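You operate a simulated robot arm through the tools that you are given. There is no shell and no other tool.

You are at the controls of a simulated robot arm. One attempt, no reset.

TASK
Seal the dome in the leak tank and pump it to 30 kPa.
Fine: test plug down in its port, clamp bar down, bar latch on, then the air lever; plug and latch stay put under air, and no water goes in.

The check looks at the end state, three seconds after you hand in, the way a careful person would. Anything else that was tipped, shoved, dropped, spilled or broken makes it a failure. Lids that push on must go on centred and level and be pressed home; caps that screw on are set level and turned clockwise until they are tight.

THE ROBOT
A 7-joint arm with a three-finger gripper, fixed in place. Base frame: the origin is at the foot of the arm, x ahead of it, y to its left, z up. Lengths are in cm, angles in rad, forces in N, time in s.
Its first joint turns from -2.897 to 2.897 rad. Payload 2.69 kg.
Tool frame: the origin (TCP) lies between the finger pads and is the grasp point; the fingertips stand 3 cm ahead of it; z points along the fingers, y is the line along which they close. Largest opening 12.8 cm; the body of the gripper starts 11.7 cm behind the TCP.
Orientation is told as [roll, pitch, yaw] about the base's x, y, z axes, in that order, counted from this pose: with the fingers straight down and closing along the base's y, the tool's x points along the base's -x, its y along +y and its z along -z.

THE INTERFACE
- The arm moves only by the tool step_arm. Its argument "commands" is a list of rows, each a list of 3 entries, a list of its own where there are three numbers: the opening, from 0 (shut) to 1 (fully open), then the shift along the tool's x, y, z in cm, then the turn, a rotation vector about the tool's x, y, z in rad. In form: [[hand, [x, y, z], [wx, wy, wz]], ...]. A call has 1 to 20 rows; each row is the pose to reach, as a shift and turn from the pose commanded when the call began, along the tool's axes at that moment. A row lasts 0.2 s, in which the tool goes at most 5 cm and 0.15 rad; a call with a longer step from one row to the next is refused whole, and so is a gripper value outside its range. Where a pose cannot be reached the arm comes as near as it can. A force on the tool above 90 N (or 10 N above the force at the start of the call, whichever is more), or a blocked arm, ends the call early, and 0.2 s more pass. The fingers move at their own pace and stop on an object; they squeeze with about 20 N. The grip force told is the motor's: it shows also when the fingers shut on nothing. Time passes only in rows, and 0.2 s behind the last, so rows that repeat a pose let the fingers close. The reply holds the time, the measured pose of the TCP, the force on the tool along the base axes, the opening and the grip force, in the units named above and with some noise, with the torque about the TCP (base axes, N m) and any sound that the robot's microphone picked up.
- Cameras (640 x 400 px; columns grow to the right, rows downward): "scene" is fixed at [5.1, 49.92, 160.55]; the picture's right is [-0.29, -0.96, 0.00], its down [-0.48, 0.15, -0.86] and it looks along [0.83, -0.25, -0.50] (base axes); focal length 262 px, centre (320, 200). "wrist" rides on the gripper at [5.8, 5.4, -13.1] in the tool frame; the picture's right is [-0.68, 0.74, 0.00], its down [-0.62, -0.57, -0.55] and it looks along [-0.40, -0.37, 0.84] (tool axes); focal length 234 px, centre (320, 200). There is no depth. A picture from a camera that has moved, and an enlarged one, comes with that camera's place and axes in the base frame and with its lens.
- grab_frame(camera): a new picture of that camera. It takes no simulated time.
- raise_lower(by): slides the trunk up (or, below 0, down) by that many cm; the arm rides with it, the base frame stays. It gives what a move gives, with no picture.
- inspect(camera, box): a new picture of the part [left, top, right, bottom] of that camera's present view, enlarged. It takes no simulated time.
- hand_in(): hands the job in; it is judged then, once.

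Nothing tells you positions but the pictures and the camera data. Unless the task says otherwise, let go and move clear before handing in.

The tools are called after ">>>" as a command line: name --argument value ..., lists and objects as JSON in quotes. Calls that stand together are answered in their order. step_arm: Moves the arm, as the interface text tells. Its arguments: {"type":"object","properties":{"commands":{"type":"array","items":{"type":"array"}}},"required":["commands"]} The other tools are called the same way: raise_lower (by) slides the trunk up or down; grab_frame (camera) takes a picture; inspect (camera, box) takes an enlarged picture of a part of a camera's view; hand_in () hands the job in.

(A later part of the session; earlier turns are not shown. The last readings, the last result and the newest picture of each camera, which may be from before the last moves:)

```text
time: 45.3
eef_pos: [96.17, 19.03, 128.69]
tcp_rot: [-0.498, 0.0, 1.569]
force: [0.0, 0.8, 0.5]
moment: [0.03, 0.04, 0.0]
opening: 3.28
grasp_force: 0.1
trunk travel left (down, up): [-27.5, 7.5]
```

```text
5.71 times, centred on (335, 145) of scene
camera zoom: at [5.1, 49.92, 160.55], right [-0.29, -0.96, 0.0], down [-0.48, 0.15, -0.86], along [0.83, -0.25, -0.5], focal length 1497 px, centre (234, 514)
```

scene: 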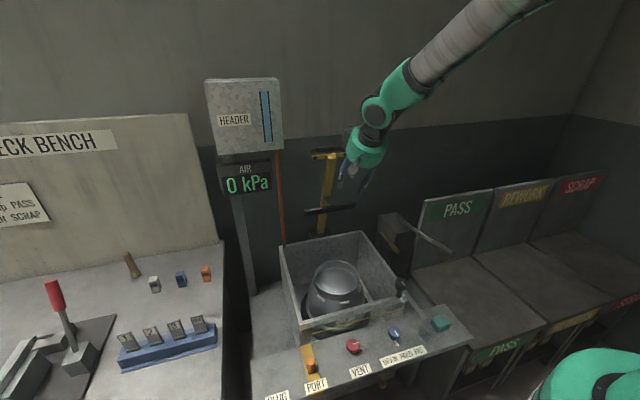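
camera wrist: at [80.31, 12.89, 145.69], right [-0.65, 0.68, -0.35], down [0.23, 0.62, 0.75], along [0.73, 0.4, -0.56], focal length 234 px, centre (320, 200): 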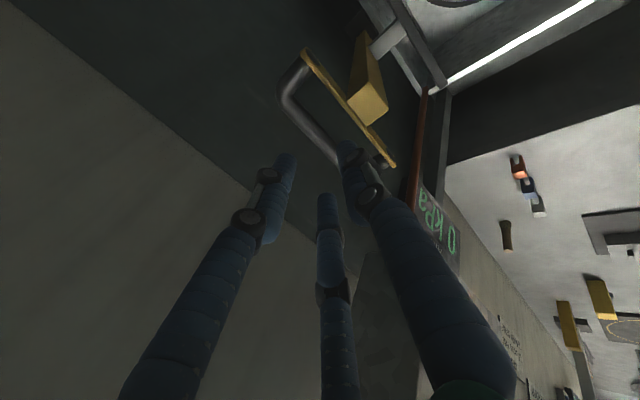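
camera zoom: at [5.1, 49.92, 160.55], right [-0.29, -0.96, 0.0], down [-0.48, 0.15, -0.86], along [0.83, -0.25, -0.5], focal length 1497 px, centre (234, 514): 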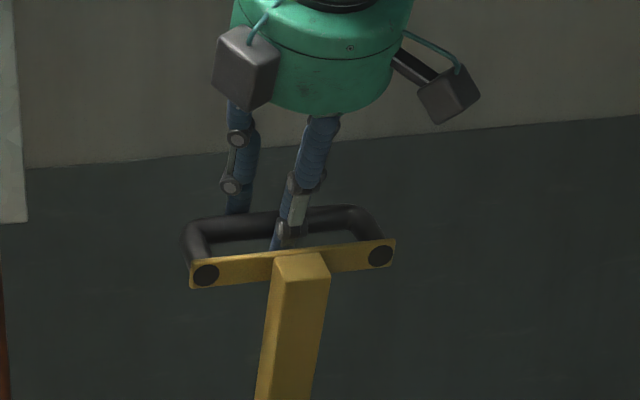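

The rod now sits between the front finger and the two rear fingers with no contact force. I'll close on it.

>>> step_arm --commands '[[0.2, [0, 0, 0.2], [0, 0, 0]], [0.1, [0, 0, 0.2], [0, 0, 0]], [0.0, [0, 0, 0.2], [0, 0, 0]], [0.0, [0, 0, 0.2], [0, 0, 0]], [0.0, [0, 0, 0.2], [0, 0, 0]]]'

>>> inspect --camera "wrist" --box '[250, 60, 400, 220]'

>>> inspect --camera "scene" --box '[300, 110, 370, 180]'

```text
time: 46.5
eef_pos: [96.25, 18.94, 128.41]
tcp_rot: [-0.5, 0.0, 1.57]
force: [-1.6, 1.4, 8.9]
moment: [0.38, -0.01, -0.56]
opening: 2.73
grasp_force: 45.1
trunk travel left (down, up): [-27.5, 7.5]
```

```text
2.50 times, centred on (325, 140) of wrist
camera zoom: at [85.26, 13.19, 137.41], right [-0.64, 0.68, -0.35], down [0.23, 0.62, 0.75], along [0.73, 0.4, -0.55], focal length 585 px, centre (308, 350)
```

zoom: 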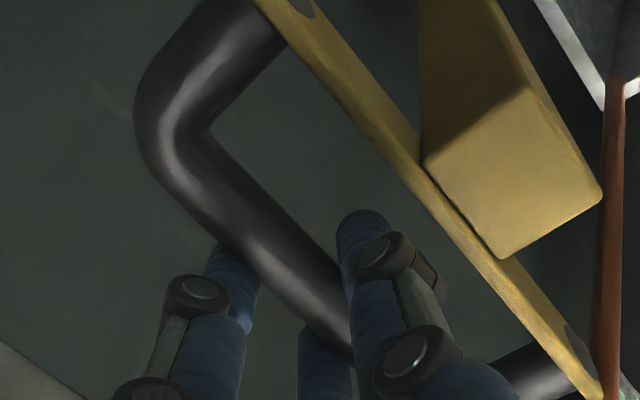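

```text
5.71 times, centred on (335, 145) of scene
camera zoom: at [5.1, 49.92, 160.55], right [-0.29, -0.96, 0.0], down [-0.48, 0.15, -0.86], along [0.83, -0.25, -0.5], focal length 1497 px, centre (234, 514)
```

zoom: 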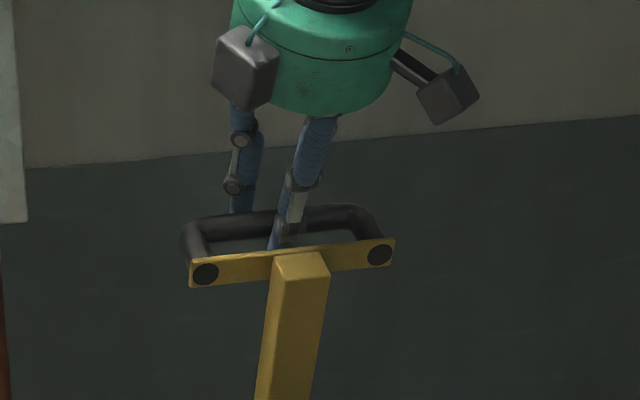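

>>> step_arm --commands '[[0, [0, 0.95, -0.3], [0, 0, 0]], [0, [0, 1.9, -0.61], [0, 0, 0]], [0, [0, 2.87, -0.88], [0, 0, 0]], [0, [0, 3.83, -1.12], [0, 0, 0]], [0, [0, 3.83, -1.12], [0, 0, 0]]]'

>>> inspect --camera "scene" --box '[270, 110, 400, 250]'

```text
time: 47.7
eef_pos: [92.3, 19.05, 127.56]
tcp_rot: [-0.497, 0.001, 1.569]
force: [-2.4, 6.8, -0.4]
moment: [0.63, 0.03, -0.45]
opening: 2.74
grasp_force: 44.5
trunk travel left (down, up): [-27.5, 7.5]
```

```text
2.86 times, centred on (335, 180) of scene
camera zoom: at [5.1, 49.92, 160.55], right [-0.29, -0.96, 0.0], down [-0.48, 0.15, -0.86], along [0.83, -0.25, -0.5], focal length 749 px, centre (277, 257)
```

zoom: 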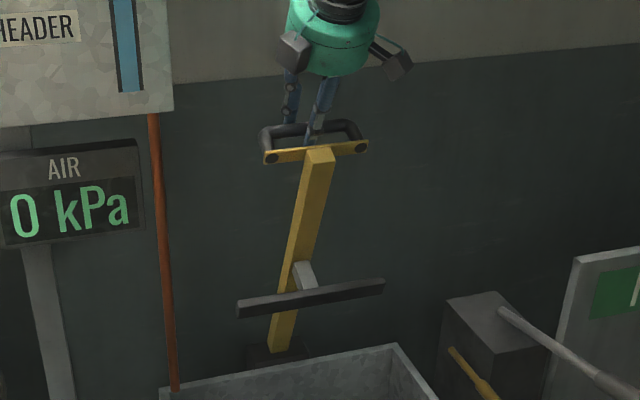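

>>> step_arm --commands '[[0, [0, 1.66, -0.4], [0, 0, 0]], [0, [0, 3.32, -0.7], [0, 0, 0]], [0, [0, 4.9, -0.94], [0, 0, 0]], [0, [0, 6.49, -1.12], [0, 0, 0]], [0, [0, 8.08, -1.25], [0, 0, 0]], [0, [0, 9.67, -1.32], [0, 0, 0]], [0, [0, 9.67, -1.32], [0, 0, 0]]]'

>>> inspect --camera "scene" --box '[270, 110, 400, 250]'

```text
time: 49.3
eef_pos: [83.39, 19.08, 123.76]
tcp_rot: [-0.498, 0.001, 1.569]
force: [-1.6, -17.1, -3.8]
moment: [0.19, 0.1, -0.57]
opening: 2.75
grasp_force: 45.3
trunk travel left (down, up): [-27.5, 7.5]
```

```text
2.86 times, centred on (335, 180) of scene
camera zoom: at [5.1, 49.92, 160.55], right [-0.29, -0.96, 0.0], down [-0.48, 0.15, -0.86], along [0.83, -0.25, -0.5], focal length 749 px, centre (277, 257)
```

zoom: 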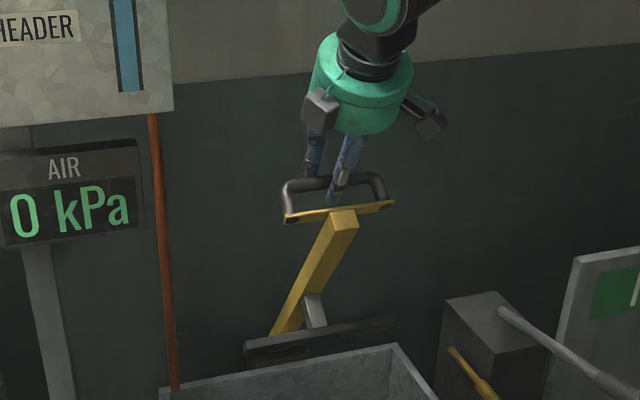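

>>> step_arm --commands '[[0, [0.1, 1.6, 0.0], [0, 0, 0]], [0, [0.1, 3.2, 0.02], [0, 0, 0]], [0, [0.1, 4.79, 0.12], [0, 0, 0]], [0, [0.1, 6.38, 0.25], [0, 0, 0]], [0, [0.1, 7.97, 0.46], [0, 0, 0]], [0, [0.1, 9.55, 0.72], [0, 0, 0]], [0, [0.1, 11.11, 1.04], [0, 0, 0]], [0, [0.1, 12.66, 1.4], [0, 0, 0]], [0, [0.1, 12.66, 1.4], [0, 0, 0]]]'

>>> inspect --camera "scene" --box '[270, 130, 410, 290]'

```text
time: 51.3
eef_pos: [73.14, 18.98, 116.45]
tcp_rot: [-0.499, 0.002, 1.57]
force: [20.9, 23.4, -21.8]
moment: [0.87, -0.28, -0.33]
opening: 2.75
grasp_force: 44.9
trunk travel left (down, up): [-27.5, 7.5]
```

```text
2.50 times, centred on (340, 210) of scene
camera zoom: at [5.1, 49.92, 160.55], right [-0.29, -0.96, 0.0], down [-0.48, 0.15, -0.86], along [0.83, -0.25, -0.5], focal length 655 px, centre (270, 175)
```

zoom: 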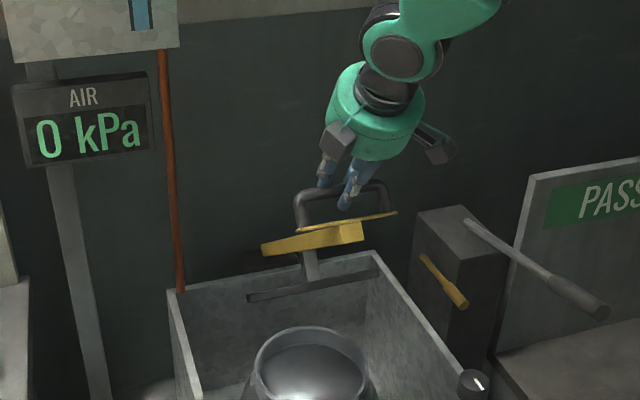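

>>> step_arm --commands '[[0, [0.2, 1.5, 0.8], [0, 0, 0]], [0, [0.2, 2.99, 1.5], [0, 0, 0]], [0, [0.2, 4.5, 2.06], [0, 0, 0]], [0, [0.2, 5.98, 2.66], [0, 0, 0]], [0, [0.2, 7.43, 3.33], [0, 0, 0]], [0, [0.2, 8.87, 4.04], [0, 0, 0]], [0, [0.2, 8.87, 4.04], [0, 0, 0]]]'

>>> inspect --camera "scene" --box '[270, 150, 430, 310]'

>>> grab_frame --camera "wrist"

```text
time: 52.9
eef_pos: [67.03, 19.0, 108.7]
tcp_rot: [-0.498, 0.003, 1.569]
force: [-3.2, 18.7, -1.7]
moment: [1.03, 0.09, -0.17]
opening: 2.75
grasp_force: 45.0
trunk travel left (down, up): [-27.5, 7.5]
```

```text
2.50 times, centred on (350, 230) of scene
camera zoom: at [5.1, 49.92, 160.55], right [-0.29, -0.96, 0.0], down [-0.48, 0.15, -0.86], along [0.83, -0.25, -0.5], focal length 655 px, centre (245, 125)
```

zoom: 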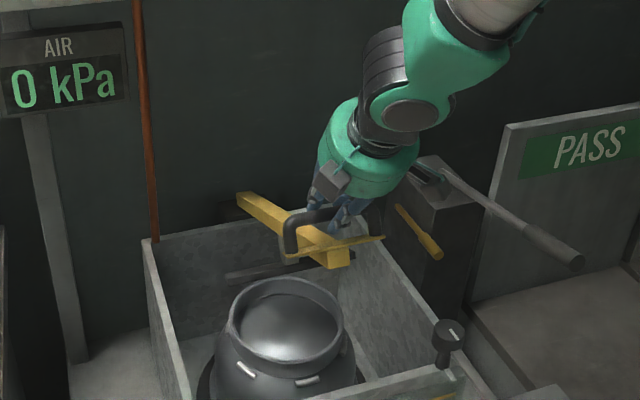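

```text
taken
camera wrist: at [55.98, 13.12, 117.66], right [-0.65, 0.68, -0.35], down [0.24, 0.62, 0.75], along [0.73, 0.4, -0.56], focal length 234 px, centre (320, 200)
```

wrist: 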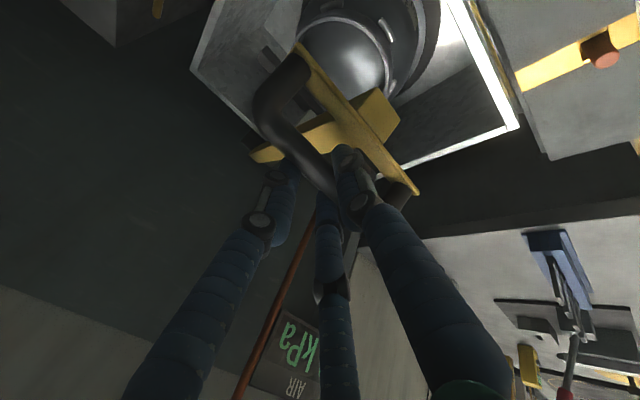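

>>> step_arm --commands '[[0, [-0.1, 1.4, 0.75], [0, 0, 0]], [0, [-0.1, 2.79, 1.56], [0, 0, 0]], [0, [-0.1, 4.14, 2.43], [0, 0, 0]], [0, [-0.1, 5.46, 3.33], [0, 0, 0]], [0, [-0.1, 6.75, 4.28], [0, 0, 0]], [0, [-0.1, 8.02, 5.27], [0, 0, 0]], [0, [-0.1, 8.02, 5.27], [0, 0, 0]]]'

>>> inspect --camera "scene" --box '[270, 180, 430, 340]'

>>> grab_frame --camera "wrist"

```text
time: 54.5
eef_pos: [62.65, 18.93, 100.24]
tcp_rot: [-0.497, 0.001, 1.566]
force: [15.8, -2.3, -8.1]
moment: [0.09, -0.22, -0.44]
opening: 2.73
grasp_force: 45.0
trunk travel left (down, up): [-27.5, 7.5]
```

```text
2.50 times, centred on (350, 260) of scene
camera zoom: at [5.1, 49.92, 160.55], right [-0.29, -0.96, 0.0], down [-0.48, 0.15, -0.86], along [0.83, -0.25, -0.5], focal length 655 px, centre (245, 50)
```

zoom: 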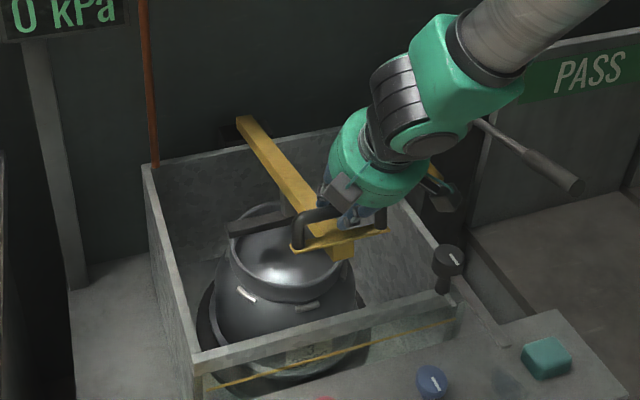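

```text
taken
camera wrist: at [51.59, 13.12, 109.16], right [-0.64, 0.68, -0.35], down [0.24, 0.62, 0.75], along [0.73, 0.4, -0.56], focal length 234 px, centre (320, 200)
```

wrist: 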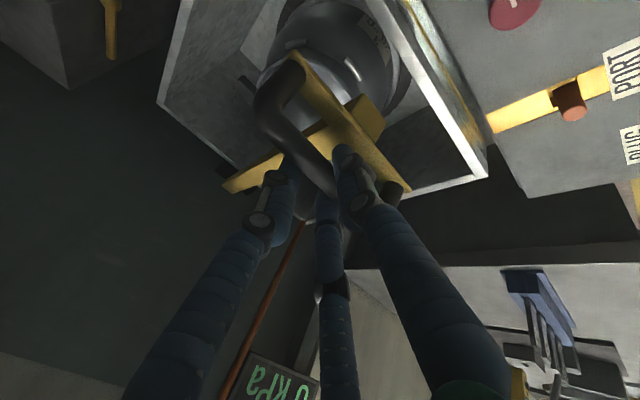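

>>> step_arm --commands '[[0, [-0.1, 1.06, 1.2], [0, 0, 0]], [0, [-0.1, 2.12, 2.42], [0, 0, 0]], [0, [-0.1, 2.12, 2.42], [0, 0, 0]]]'

>>> inspect --camera "scene" --box '[270, 200, 430, 360]'

>>> inspect --camera "wrist" --box '[150, 0, 500, 220]'

```text
time: 55.3
eef_pos: [61.62, 18.99, 97.18]
tcp_rot: [-0.498, 0.001, 1.568]
force: [-34.2, -4.9, 3.0]
moment: [-0.13, 0.79, -0.32]
opening: 2.75
grasp_force: 45.5
trunk travel left (down, up): [-27.5, 7.5]
```

```text
2.50 times, centred on (350, 280) of scene
camera zoom: at [5.1, 49.92, 160.55], right [-0.29, -0.96, 0.0], down [-0.48, 0.15, -0.86], along [0.83, -0.25, -0.5], focal length 655 px, centre (245, 0)
```

zoom: 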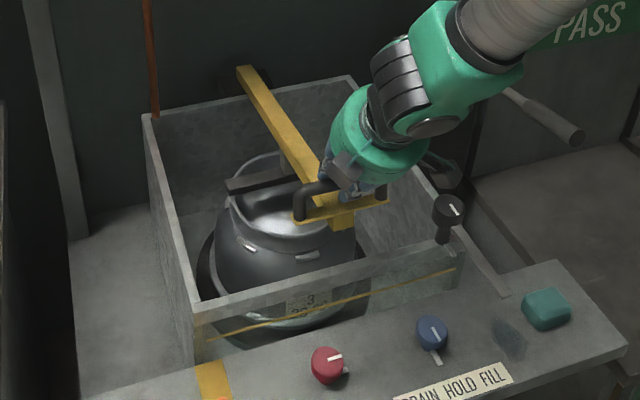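

```text
1.82 times, centred on (325, 110) of wrist
camera zoom: at [50.62, 13.12, 106.06], right [-0.65, 0.68, -0.35], down [0.24, 0.62, 0.75], along [0.73, 0.4, -0.56], focal length 426 px, centre (311, 364)
```

zoom: 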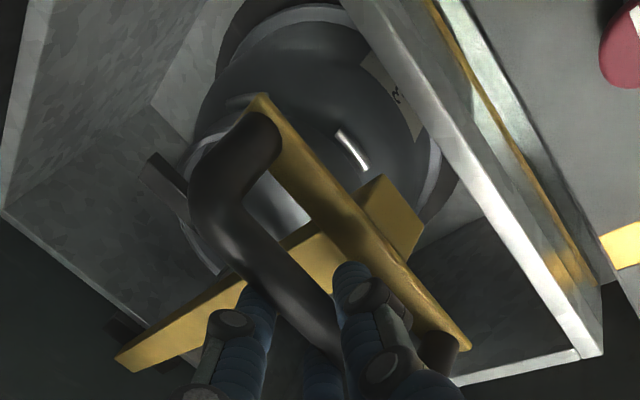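

>>> step_arm --commands '[[0, [-0.1, 1.4, 0.9], [0, 0, 0]], [0, [-0.1, 2.49, 2.02], [0, 0, 0]], [0, [-0.1, 2.49, 2.02], [0, 0, 0]]]'

>>> inspect --camera "scene" --box '[270, 220, 430, 360]'

>>> inspect --camera "wrist" --box '[150, 0, 500, 220]'

```text
time: 56.1
eef_pos: [60.96, 19.01, 94.45]
tcp_rot: [-0.5, 0.0, 1.569]
force: [12.4, -21.7, -3.7]
moment: [-0.84, -0.25, -0.64]
opening: 2.72
grasp_force: 45.2
trunk travel left (down, up): [-27.5, 7.5]
```

```text
2.86 times, centred on (350, 290) of scene
camera zoom: at [5.1, 49.92, 160.55], right [-0.29, -0.96, 0.0], down [-0.48, 0.15, -0.86], along [0.83, -0.25, -0.5], focal length 749 px, centre (234, -57)
```

zoom: 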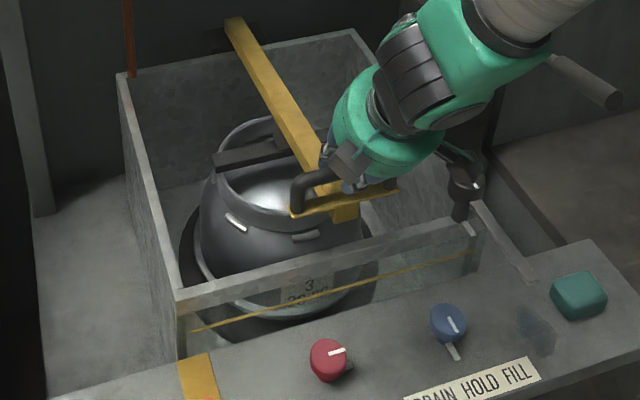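

```text
1.82 times, centred on (325, 110) of wrist
camera zoom: at [49.92, 13.13, 103.41], right [-0.64, 0.68, -0.35], down [0.23, 0.61, 0.75], along [0.73, 0.4, -0.56], focal length 426 px, centre (311, 364)
```

zoom: 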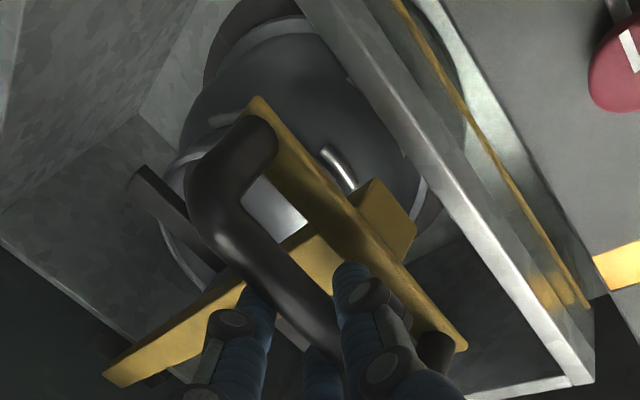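

>>> step_arm --commands '[[0, [0.15, 0.5, 0.7], [0, 0, 0]], [0, [0.15, 0.9, 1.35], [0, 0, 0]], [0, [0.15, 1.34, 2.0], [0, 0, 0]], [0, [0.15, 1.34, 2.0], [0, 0, 0]]]'

>>> inspect --camera "scene" --box '[270, 220, 430, 360]'

>>> inspect --camera "wrist" --box '[150, 0, 500, 220]'

```text
time: 57.1
eef_pos: [60.4, 18.92, 92.02]
tcp_rot: [-0.498, 0.0, 1.568]
force: [5.0, 3.3, -3.3]
moment: [0.96, -0.13, 0.09]
opening: 2.74
grasp_force: 45.2
trunk travel left (down, up): [-27.5, 7.5]
```

```text
2.86 times, centred on (350, 290) of scene
camera zoom: at [5.1, 49.92, 160.55], right [-0.29, -0.96, 0.0], down [-0.48, 0.15, -0.86], along [0.83, -0.25, -0.5], focal length 749 px, centre (234, -57)
```

zoom: 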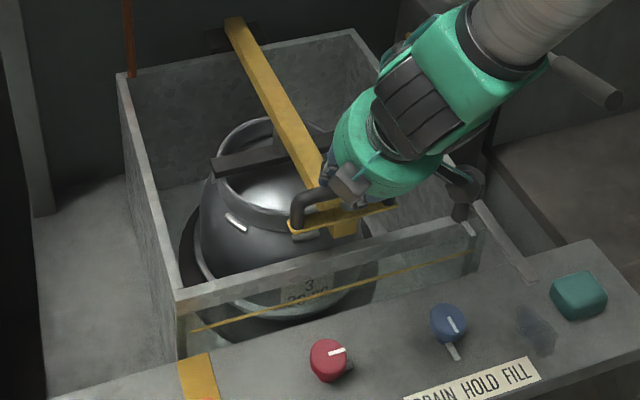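

```text
1.82 times, centred on (325, 110) of wrist
camera zoom: at [49.47, 13.1, 101.04], right [-0.65, 0.68, -0.35], down [0.23, 0.61, 0.75], along [0.73, 0.4, -0.56], focal length 426 px, centre (311, 364)
```

zoom: 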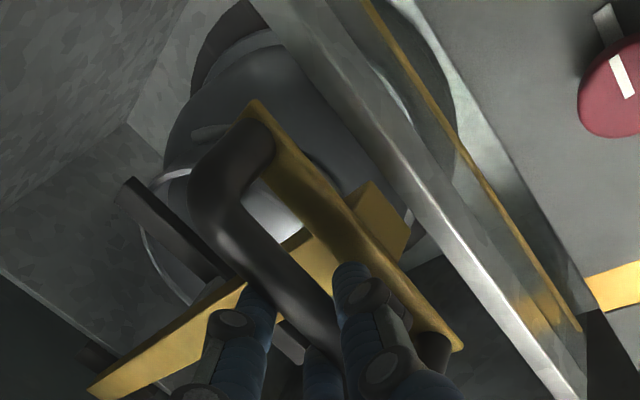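

>>> step_arm --commands '[[0, [0, 0.4, 0.45], [0, 0, 0]], [0, [0, 0.75, 0.93], [0, 0, 0]], [0, [0, 1.1, 1.4], [0, 0, 0]], [0, [0, 1.48, 1.87], [0, 0, 0]], [0, [0, 1.48, 1.87], [0, 0, 0]]]'

>>> inspect --camera "scene" --box '[270, 220, 430, 360]'

>>> inspect --camera "wrist" --box '[150, 0, 500, 220]'

```text
time: 58.3
eef_pos: [60.16, 18.93, 90.28]
tcp_rot: [-0.507, -0.002, 1.568]
force: [-0.9, -15.4, 58.7]
moment: [-0.18, -0.25, -0.29]
opening: 2.75
grasp_force: 45.5
trunk travel left (down, up): [-27.5, 7.5]
```

```text
2.86 times, centred on (350, 290) of scene
camera zoom: at [5.1, 49.92, 160.55], right [-0.29, -0.96, 0.0], down [-0.48, 0.15, -0.86], along [0.83, -0.25, -0.5], focal length 749 px, centre (234, -57)
```

zoom: 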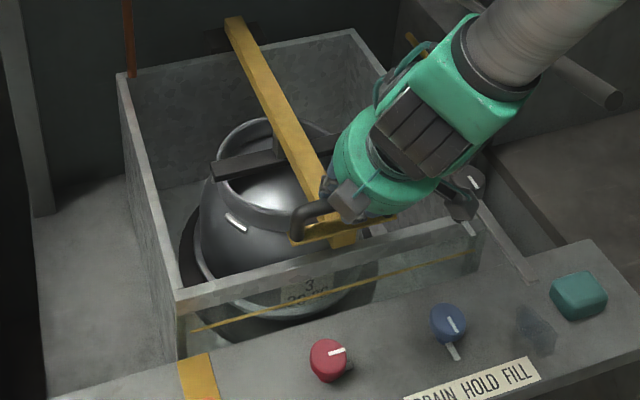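

```text
1.82 times, centred on (325, 110) of wrist
camera zoom: at [49.09, 13.13, 99.01], right [-0.64, 0.68, -0.36], down [0.23, 0.61, 0.76], along [0.73, 0.4, -0.55], focal length 426 px, centre (311, 364)
```

zoom: 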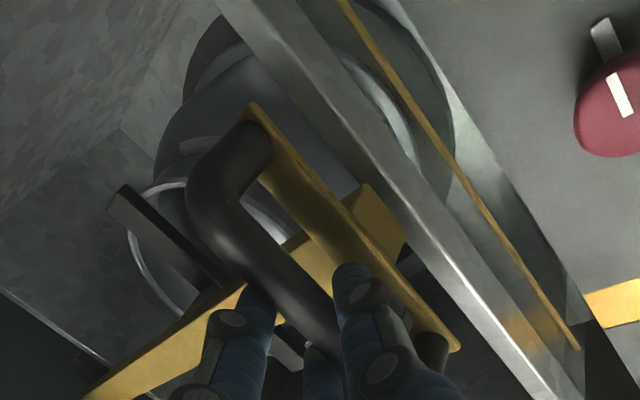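

The bar is now down with its presser on the dome, and the handle pushes back with about 59 N. I'll ease off, let go carefully and look at how it sits relative to the latch.

>>> step_arm --commands '[[0, [0, -0.2, -0.3], [0, 0, 0]], [0, [0, -0.2, -0.3], [0, 0, 0]], [0.15, [0, -0.2, -0.3], [0, 0, 0]], [0.26, [0, -0.2, -0.3], [0, 0, 0]], [0.28, [0, -0.2, -0.3], [0, 0, 0]], [0.28, [0, -0.2, -0.3], [0, 0, 0]]]'

>>> inspect --camera "wrist" --box '[150, 0, 500, 220]'

```text
time: 59.7
eef_pos: [60.15, 18.87, 89.89]
tcp_rot: [-0.498, 0.0, 1.568]
force: [27.4, -3.7, 10.9]
moment: [0.16, -0.38, -0.21]
opening: 3.96
grasp_force: 2.8
trunk travel left (down, up): [-27.5, 7.5]
```

```text
1.82 times, centred on (325, 110) of wrist
camera zoom: at [49.02, 13.15, 98.86], right [-0.65, 0.68, -0.35], down [0.24, 0.62, 0.75], along [0.73, 0.4, -0.56], focal length 426 px, centre (311, 364)
```

zoom: 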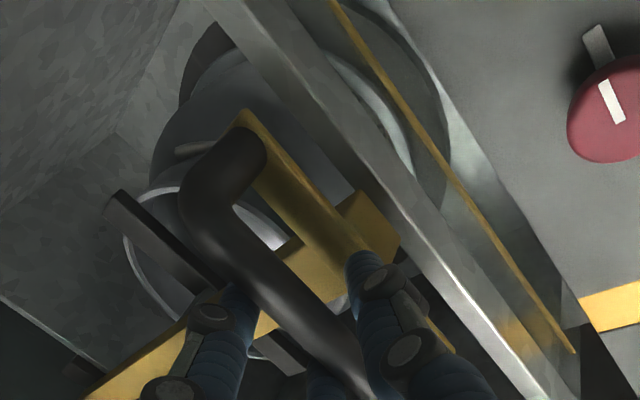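

>>> step_arm --commands '[[0.3, [0, -0.2, -0.7], [0, 0, 0]], [0.3, [0, -0.3, -1.5], [0, 0, 0]], [0.3, [0, -0.3, -2.5], [0, 0, 0]], [0.3, [0, -0.3, -4], [0, 0, 0]], [0.3, [0, -0.3, -6.5], [0, 0, 0]], [0.3, [0, -0.3, -9], [0, 0, 0]], [0.3, [0, -0.3, -12], [0, 0, 0]], [0.3, [0, -0.3, -12], [0, 0, 0]]]'

>>> grab_frame --camera "wrist"

>>> inspect --camera "scene" --box '[270, 220, 430, 360]'

```text
time: 61.5
eef_pos: [54.5, 19.17, 100.92]
tcp_rot: [-0.498, 0.0, 1.57]
force: [-0.3, -1.2, -0.4]
moment: [0.0, -0.05, 0.0]
opening: 3.84
grasp_force: 0.0
trunk travel left (down, up): [-27.5, 7.5]
```

```text
taken
camera wrist: at [43.44, 13.38, 109.8], right [-0.64, 0.68, -0.35], down [0.23, 0.62, 0.75], along [0.73, 0.4, -0.56], focal length 234 px, centre (320, 200)
```

wrist: 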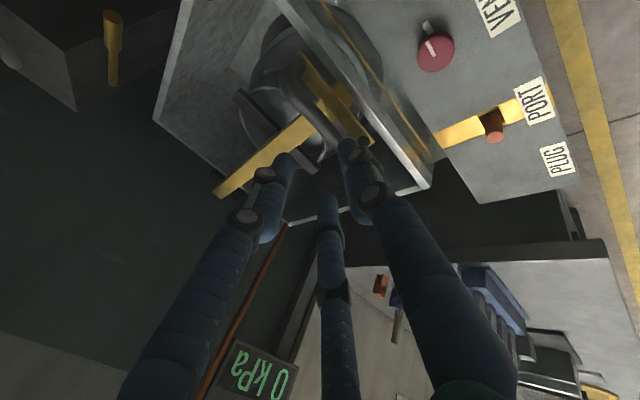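

```text
2.86 times, centred on (350, 290) of scene
camera zoom: at [5.1, 49.92, 160.55], right [-0.29, -0.96, 0.0], down [-0.48, 0.15, -0.86], along [0.83, -0.25, -0.5], focal length 749 px, centre (234, -57)
```

zoom: 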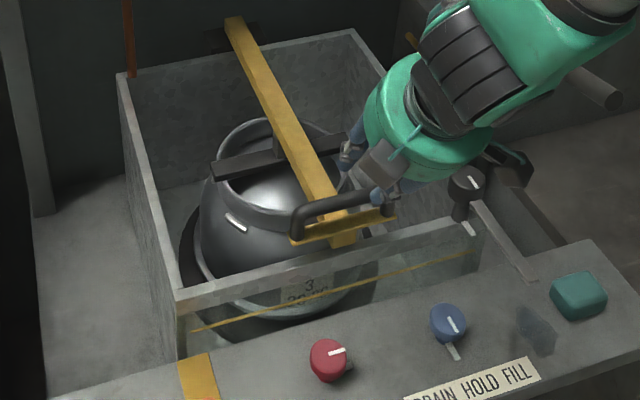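

>>> step_arm --commands '[[0.3, [0, 0, -3], [0, 0, 0]], [0.3, [0, 0, -6], [0, 0, 0.1428]], [0.3, [0, 0, -9], [0, 0, 0.2856]], [0.3, [0, 0, -12], [0, 0, 0.4284]], [0.3, [0, 0, -14], [0, 0, 0.5712]], [0.3, [0, 0, -14], [0, 0, 0.714]], [0.2, [0, 0, -14], [0, 0, 0.8568]], [0.1, [0, 0, -14], [0, 0, 0.9996]], [0, [0, 0, -14], [0, 0, 1.1424]], [0, [0, 0, -14], [0, 0, 1.2852]], [0, [0, 0, -14], [0, 0, 1.428]], [0, [0, 0, -14], [0, 0, 1.5708]], [0, [0, 0, -14], [0, 0, 1.5708]]]'

>>> grab_frame --camera "wrist"

>>> inspect --camera "scene" --box '[270, 220, 450, 370]'

```text
time: 64.3
eef_pos: [47.79, 19.01, 113.01]
tcp_rot: [0.0, -0.499, -0.002]
force: [-0.6, -0.9, -0.1]
moment: [0.01, 0.0, -0.02]
opening: 0.24
grasp_force: 19.8
trunk travel left (down, up): [-27.5, 7.5]
```

```text
taken
camera wrist: at [36.42, 24.45, 121.66], right [0.6, 0.73, 0.32], down [0.28, -0.57, 0.78], along [0.75, -0.37, -0.54], focal length 234 px, centre (320, 200)
```

wrist: 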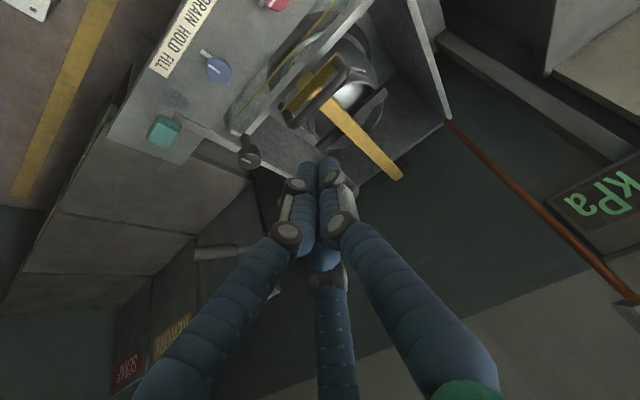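

```text
2.67 times, centred on (360, 295) of scene
camera zoom: at [5.1, 49.92, 160.55], right [-0.29, -0.96, 0.0], down [-0.48, 0.15, -0.86], along [0.83, -0.25, -0.5], focal length 699 px, centre (213, -53)
```

zoom: 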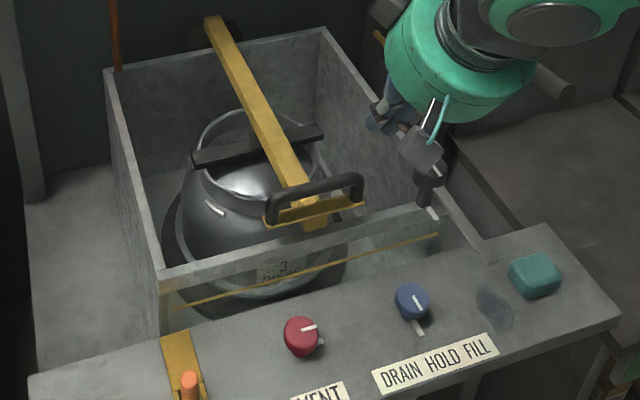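

>>> inspect --camera "wrist" --box '[140, 30, 400, 200]'

>>> inspect --camera "scene" --box '[330, 270, 430, 340]'

```text
2.35 times, centred on (270, 115) of wrist
camera zoom: at [36.42, 24.45, 121.66], right [0.6, 0.73, 0.32], down [0.28, -0.57, 0.78], along [0.75, -0.37, -0.54], focal length 551 px, centre (438, 400)
```

zoom: 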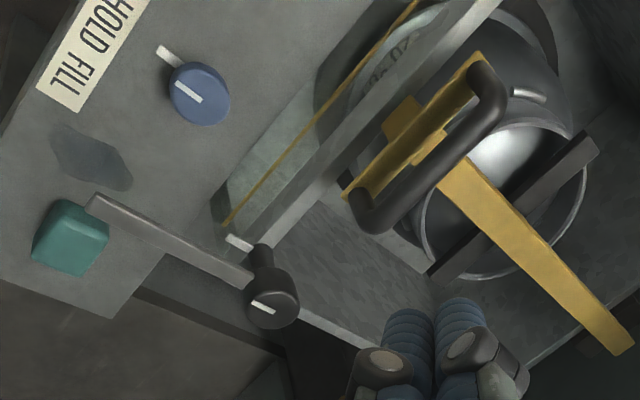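

```text
5.71 times, centred on (380, 305) of scene
camera zoom: at [5.1, 49.92, 160.55], right [-0.29, -0.96, 0.0], down [-0.48, 0.15, -0.86], along [0.83, -0.25, -0.5], focal length 1497 px, centre (-23, -400)
```

zoom: 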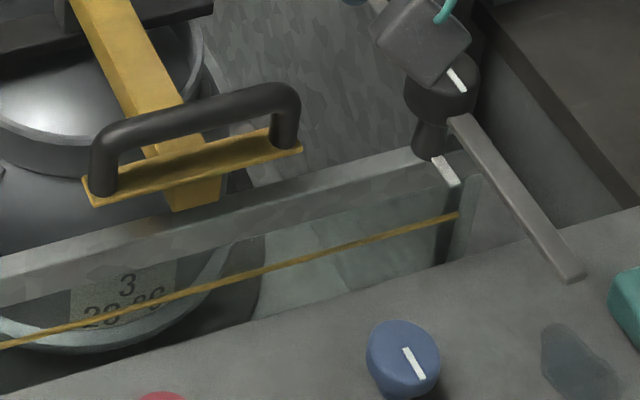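

The bar lies down on the dome. Its handle plate is at about (60.5, 12–26, 84). The latch arm, at z≈85, swings about a stem under the black knob at about (58.7, 4.1). I'll grip that knob from above and turn it clockwise so the arm swings over the plate. First I'll set the hand upright above it.

>>> step_arm --commands '[[0.6, [-0.5, -3, 0], [0, 0.125, 0]], [0.6, [-1, -6, 0.5], [0, 0.25, 0]], [0.6, [-2, -9, 1.5], [0, 0.375, 0]], [0.6, [-4, -12, 3], [0, 0.499, 0]], [0.6, [-6, -14, 4.5], [0, 0.499, 0]], [0.6, [-6, -14, 4.5], [0, 0.499, 0]]]'

>>> grab_frame --camera "wrist"

```text
time: 65.7
eef_pos: [55.28, 4.7, 111.85]
tcp_rot: [0.0, -0.001, 0.0]
force: [0.4, 0.0, -0.4]
moment: [0.01, -0.02, 0.01]
opening: 7.68
grasp_force: 0.0
trunk travel left (down, up): [-27.5, 7.5]
```

```text
taken
camera wrist: at [49.32, 10.23, 124.99], right [0.68, 0.73, 0.0], down [0.61, -0.57, 0.55], along [0.4, -0.37, -0.84], focal length 234 px, centre (320, 200)
```

wrist: 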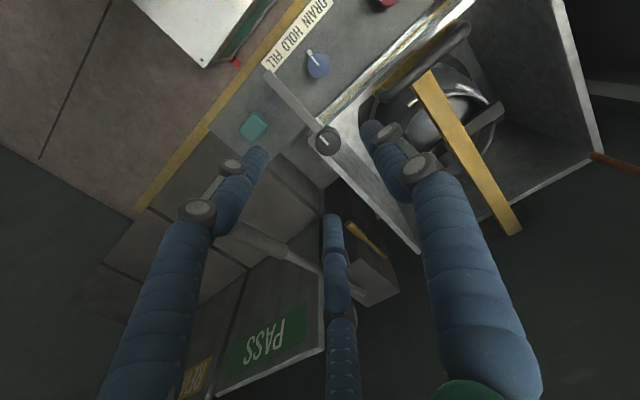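

>>> inspect --camera "wrist" --box '[250, 50, 410, 200]'

>>> inspect --camera "scene" --box '[330, 240, 450, 340]'

```text
2.67 times, centred on (330, 125) of wrist
camera zoom: at [49.32, 10.23, 124.99], right [0.68, 0.73, 0.0], down [0.61, -0.57, 0.55], along [0.4, -0.37, -0.84], focal length 624 px, centre (293, 400)
```

zoom: 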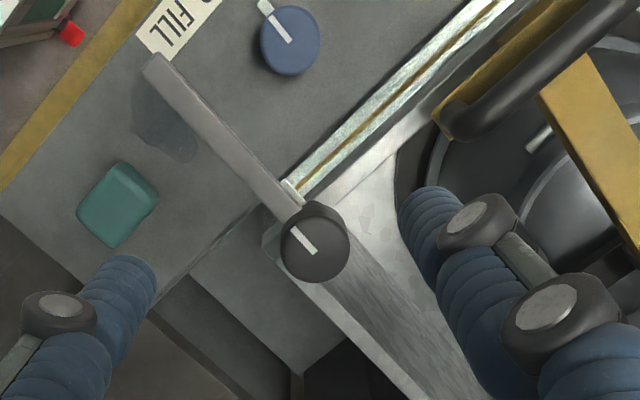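

```text
4.00 times, centred on (390, 290) of scene
camera zoom: at [5.1, 49.92, 160.55], right [-0.29, -0.96, 0.0], down [-0.48, 0.15, -0.86], along [0.83, -0.25, -0.5], focal length 1048 px, centre (40, -160)
```

zoom: 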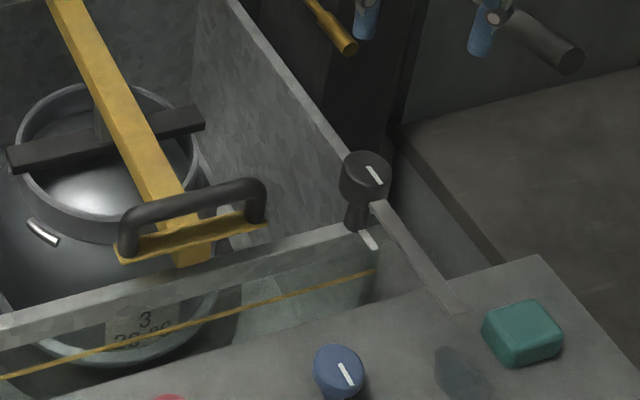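

>>> step_arm --commands '[[0.6, [-0.5, -0.2, 1], [0, 0, -0.1428]], [0.6, [-1, -0.4, 2], [0, 0, -0.2856]], [0.6, [-1.5, -0.6, 3], [0, 0, -0.4284]], [0.6, [-2, -0.8, 4], [0, 0, -0.5712]], [0.6, [-2.5, -1, 5], [0, 0, -0.714]], [0.6, [-3, -1.3, 6], [0, 0, -0.8568]], [0.6, [-3.5, -1.6, 7], [0, 0, -0.9996]], [0.6, [-4, -1.9, 8], [0, 0, -1.1424]], [0.6, [-4.5, -2.1, 9], [0, 0, -1.2852]], [0.6, [-5, -2.3, 10], [0, 0, -1.428]], [0.6, [-5, -2.4, 11], [0, 0, -1.5708]], [0.6, [-5, -2.4, 11], [0, 0, -1.5708]]]'

>>> grab_frame --camera "wrist"

>>> inspect --camera "scene" --box '[330, 220, 450, 340]'

```text
time: 68.3
eef_pos: [60.23, 2.56, 100.85]
tcp_rot: [-0.001, 0.0, 1.57]
force: [0.0, -0.4, -0.2]
moment: [-0.03, 0.03, -0.03]
opening: 7.68
grasp_force: 0.1
trunk travel left (down, up): [-27.5, 7.5]
```

```text
taken
camera wrist: at [54.69, -3.26, 113.89], right [-0.74, 0.68, 0.0], down [0.57, 0.62, 0.55], along [0.37, 0.4, -0.84], focal length 234 px, centre (320, 200)
```

wrist: 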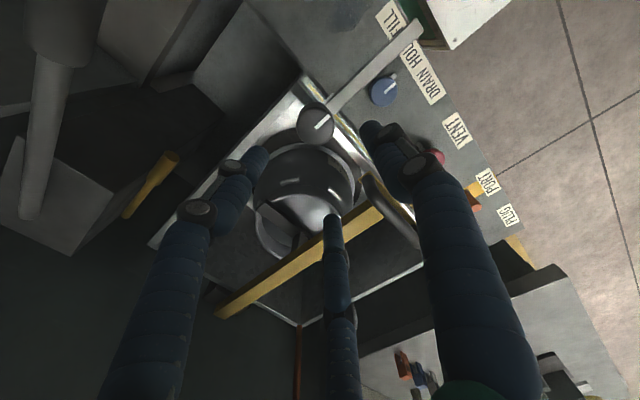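

```text
3.33 times, centred on (390, 280) of scene
camera zoom: at [5.1, 49.92, 160.55], right [-0.29, -0.96, 0.0], down [-0.48, 0.15, -0.86], along [0.83, -0.25, -0.5], focal length 874 px, centre (87, -67)
```

zoom: 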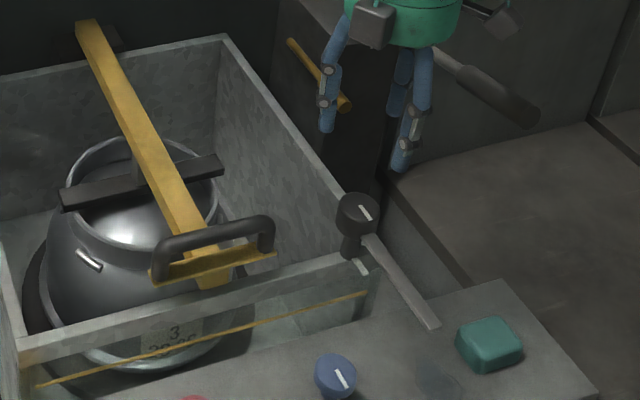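

>>> inspect --camera "wrist" --box '[260, 20, 460, 220]'

```text
2.00 times, centred on (360, 120) of wrist
camera zoom: at [54.69, -3.26, 113.89], right [-0.74, 0.68, 0.0], down [0.57, 0.62, 0.55], along [0.37, 0.4, -0.84], focal length 468 px, centre (240, 360)
```

zoom: 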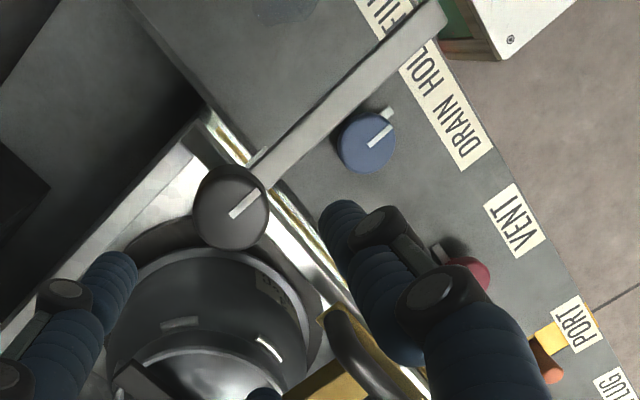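

I need the latch arm's height relative to the clamp plate. I'll take a low front view before turning the knob.

>>> step_arm --commands '[[0.3, [-1.9, 2.3, -0.5], [0, 0, 0.138]], [0.2, [-3.8, 4.6, -1], [0, 0, 0.276]], [0.1, [-5.7, 7, -1], [0, 0, 0.414]], [0, [-7.6, 9.3, -1], [0, 0, 0.552]], [0, [-9.5, 11.6, -1], [0, 0, 0.69]], [0, [-11.5, 14, -1], [0, 0, 0.829]], [0, [-11.5, 14, -1], [0, 0, 0.829]]]'

>>> step_arm --commands '[[0, [-0.2, -0.2, 1.5], [0.087, -0.095, 0]], [0, [-0.4, -0.4, 3.2], [0.174, -0.19, 0]], [0, [-0.6, -0.6, 5], [0.26, -0.284, 0]], [0, [-0.8, -0.8, 6.8], [0.347, -0.379, 0]], [0, [-1, -1, 8.5], [0.434, -0.474, 0]], [0, [-1.2, -1.1, 10.2], [0.521, -0.568, 0]], [0, [-1.47, -1.35, 12], [0.608, -0.663, 0]], [0, [-1.47, -1.35, 12], [0.608, -0.663, 0]]]'

>>> grab_frame --camera "wrist"

>>> grab_frame --camera "scene"

```text
time: 69.9
eef_pos: [45.95, 14.36, 101.84]
tcp_rot: [-0.001, 0.0, 0.738]
force: [0.0, -0.3, 0.3]
moment: [-0.03, 0.0, 0.0]
opening: 0.23
grasp_force: 19.6
trunk travel left (down, up): [-27.5, 7.5]
```

```text
time: 71.7
eef_pos: [48.02, 14.06, 89.57]
tcp_rot: [-0.706, -0.616, 0.973]
force: [0.0, 0.5, -0.2]
moment: [-0.01, 0.01, 0.02]
opening: 0.21
grasp_force: 19.8
out of reach, approached as far as the arm can: row 4, 5
trunk travel left (down, up): [-27.5, 7.5]
```

```text
taken
camera wrist: at [32.86, 14.16, 91.46], right [0.0, 1.0, 0.0], down [0.09, 0.0, 1.0], along [1.0, 0.0, -0.09], focal length 234 px, centre (320, 200)
```

wrist: 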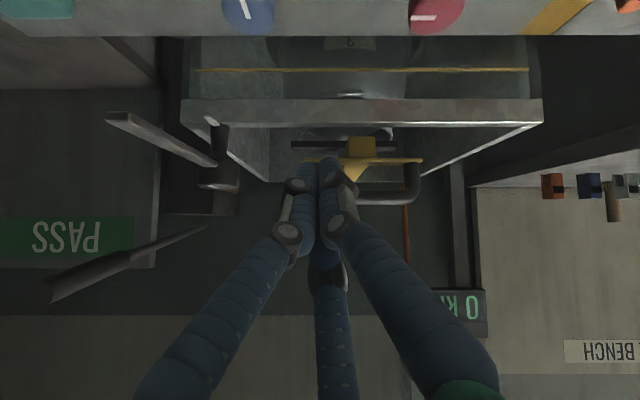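

```text
taken
```

scene: 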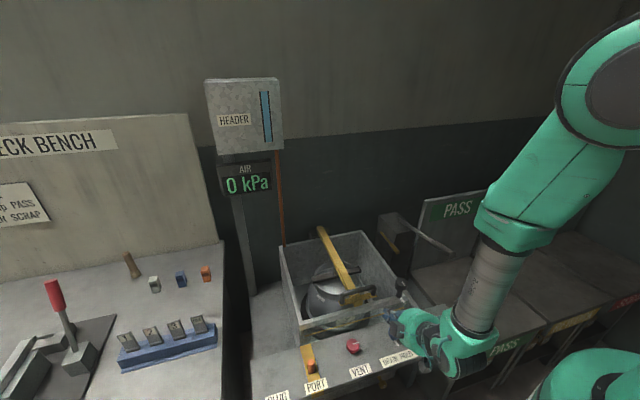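

>>> inspect --camera "wrist" --box '[100, 90, 340, 220]'

>>> inspect --camera "wrist" --box '[270, 90, 450, 220]'

```text
2.67 times, centred on (220, 155) of wrist
camera zoom: at [32.86, 14.16, 91.46], right [0.0, 1.0, 0.0], down [0.09, 0.0, 1.0], along [1.0, 0.0, -0.09], focal length 624 px, centre (587, 320)
```

zoom: 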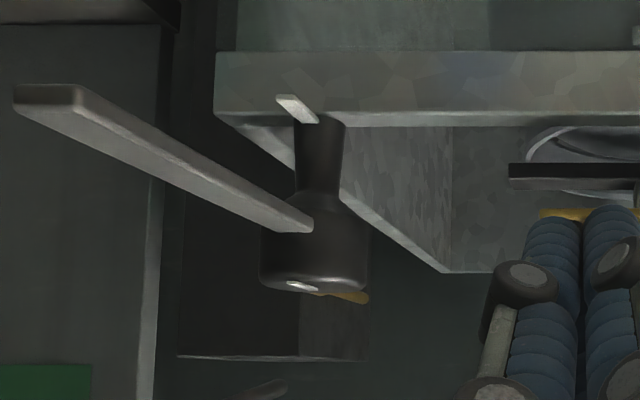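

```text
3.08 times, centred on (360, 155) of wrist
camera zoom: at [32.86, 14.16, 91.46], right [0.0, 1.0, 0.0], down [0.09, 0.0, 1.0], along [1.0, 0.0, -0.09], focal length 720 px, centre (197, 338)
```

zoom: 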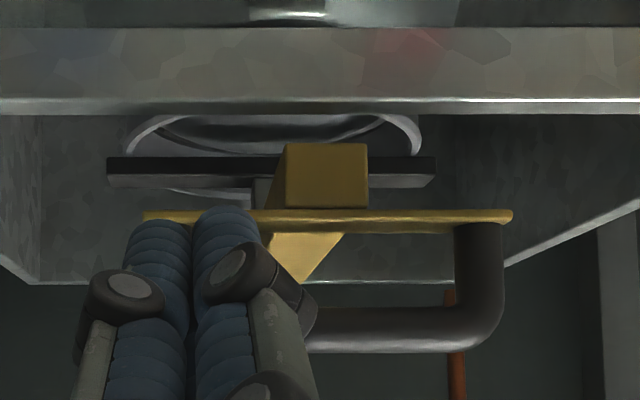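

The low view settles it. The latch arm spans z≈84.8–85.4 and the clamp plate's top is at about 84.5, so the arm should pass over the plate. The knob is 4.8 cm across, centred at (60.4, 2.2), with its top at z≈87.6. I'll raise, straighten and approach the knob.

>>> step_arm --commands '[[0, [-0.9, -0.8, -1.3], [-0.087, 0.095, 0]], [0, [-1.8, -1.6, -2.6], [-0.174, 0.19, 0]], [0, [-2.6, -2.4, -3.9], [-0.26, 0.284, 0]], [0, [-3.5, -3.2, -5.2], [-0.347, 0.379, 0]], [0, [-4.4, -4.0, -6.5], [-0.434, 0.474, 0]], [0, [-5.2, -4.8, -7.8], [-0.521, 0.568, 0]], [0.3, [-6.06, -5.56, -8.97], [-0.608, 0.663, 0]], [0.6, [-6.06, -5.56, -8.97], [-0.608, 0.663, 0]]]'

```text
time: 73.5
eef_pos: [46.91, 14.4, 101.33]
tcp_rot: [-0.094, -0.023, 0.775]
force: [-0.6, -0.1, -3.2]
moment: [-0.14, -0.04, -0.17]
opening: 7.67
grasp_force: 0.1
out of reach, approached as far as the arm can: row 6, 7, 8
trunk travel left (down, up): [-27.5, 7.5]
```

>>> step_arm --commands '[[0.65, [-0.5, -3.5, -0.5], [0, 0, -0.05]], [0.65, [-1, -7, -0.5], [0, 0, -0.1]], [0.65, [-1.5, -10.5, -0.5], [0, 0, -0.15]], [0.65, [-2, -14, -0.5], [0, 0, -0.2]], [0.65, [-2.5, -17.5, -0.5], [0, 0, -0.26]], [0.65, [-2.64, -18.4, -0.5], [0, 0, -0.26]], [0.65, [-2.64, -18.4, -0.5], [0, 0, -0.26]]]'

>>> grab_frame --camera "wrist"

>>> grab_frame --camera "scene"

```text
time: 75.1
eef_pos: [60.58, 2.66, 103.78]
tcp_rot: [-0.094, -0.007, 0.997]
force: [-0.2, 0.2, 0.3]
moment: [-0.02, 0.0, -0.02]
opening: 8.33
grasp_force: 0.1
trunk travel left (down, up): [-27.5, 7.5]
```

```text
taken
camera wrist: at [51.74, 1.26, 116.16], right [-0.25, 0.97, -0.06], down [0.76, 0.23, 0.6], along [0.6, 0.1, -0.79], focal length 234 px, centre (320, 200)
```

wrist: 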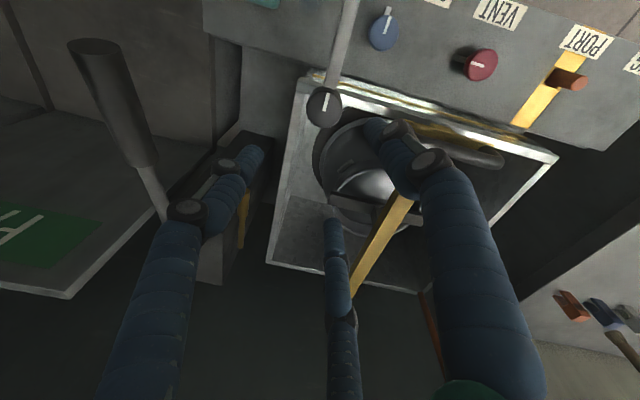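

```text
taken
```

scene: 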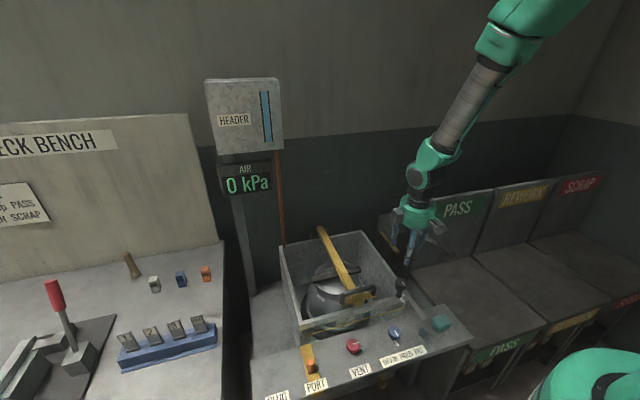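

>>> step_arm --commands '[[0.65, [0, 0, 0], [-0.094, 0.007, 0]], [0.65, [0, 0, 0], [-0.094, 0.007, 0]]]'

>>> inspect --camera "wrist" --box '[240, 40, 440, 220]'

```text
time: 75.7
eef_pos: [60.62, 2.65, 103.75]
tcp_rot: [0.004, -0.002, 0.993]
force: [-0.1, -0.2, 0.2]
moment: [0.0, 0.05, -0.01]
opening: 8.31
grasp_force: 0.1
trunk travel left (down, up): [-27.5, 7.5]
```

```text
2.22 times, centred on (340, 130) of wrist
camera zoom: at [52.91, 0.65, 116.83], right [-0.25, 0.97, 0.0], down [0.81, 0.21, 0.55], along [0.53, 0.14, -0.84], focal length 520 px, centre (276, 356)
```

zoom: 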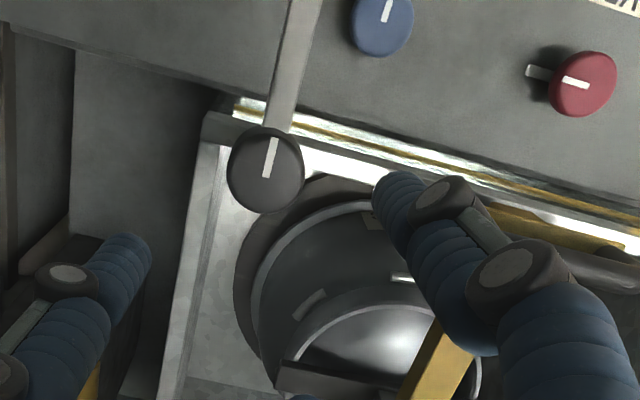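

>>> step_arm --commands '[[0.65, [0.5, 0.2, 3], [0, 0, 0]], [0.65, [0.98, 0.3, 6], [0, 0, 0]], [0.65, [0.98, 0.3, 9], [0, 0, 0]], [0.65, [0.98, 0.3, 10.5], [0, 0, 0]], [0.65, [0.98, 0.3, 10.5], [0, 0, 0]]]'

>>> grab_frame --camera "wrist"

>>> inspect --camera "scene" --box '[350, 230, 450, 330]'

```text
time: 76.9
eef_pos: [60.01, 2.0, 93.26]
tcp_rot: [0.0, 0.0, 0.996]
force: [-0.5, -0.4, 0.5]
moment: [-0.01, 0.0, 0.03]
opening: 8.31
grasp_force: 0.0
trunk travel left (down, up): [-27.5, 7.5]
```

```text
taken
camera wrist: at [52.27, 0.0, 106.28], right [-0.25, 0.97, 0.0], down [0.81, 0.21, 0.55], along [0.53, 0.14, -0.84], focal length 234 px, centre (320, 200)
```

wrist: 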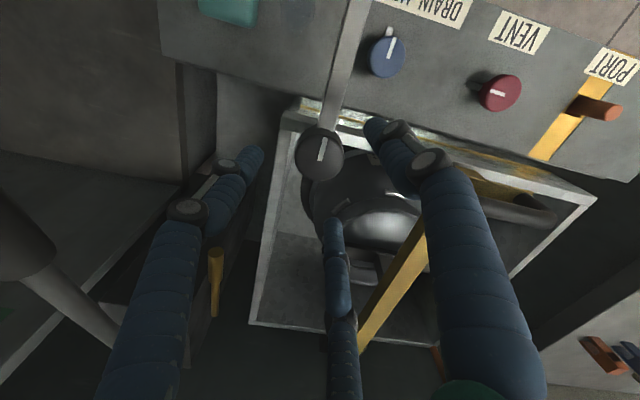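

```text
4.00 times, centred on (400, 280) of scene
camera zoom: at [5.1, 49.92, 160.55], right [-0.29, -0.96, 0.0], down [-0.48, 0.15, -0.86], along [0.83, -0.25, -0.5], focal length 1048 px, centre (0, -120)
```

zoom: 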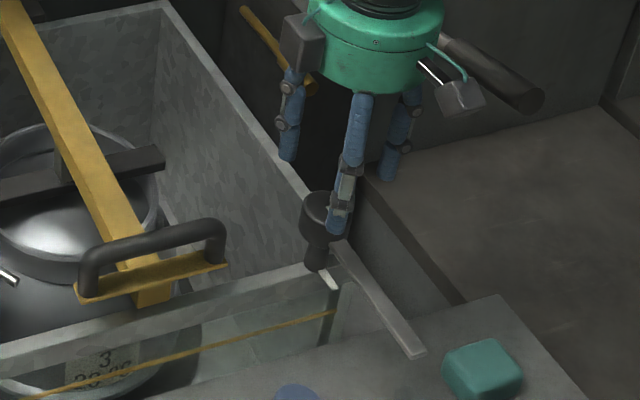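

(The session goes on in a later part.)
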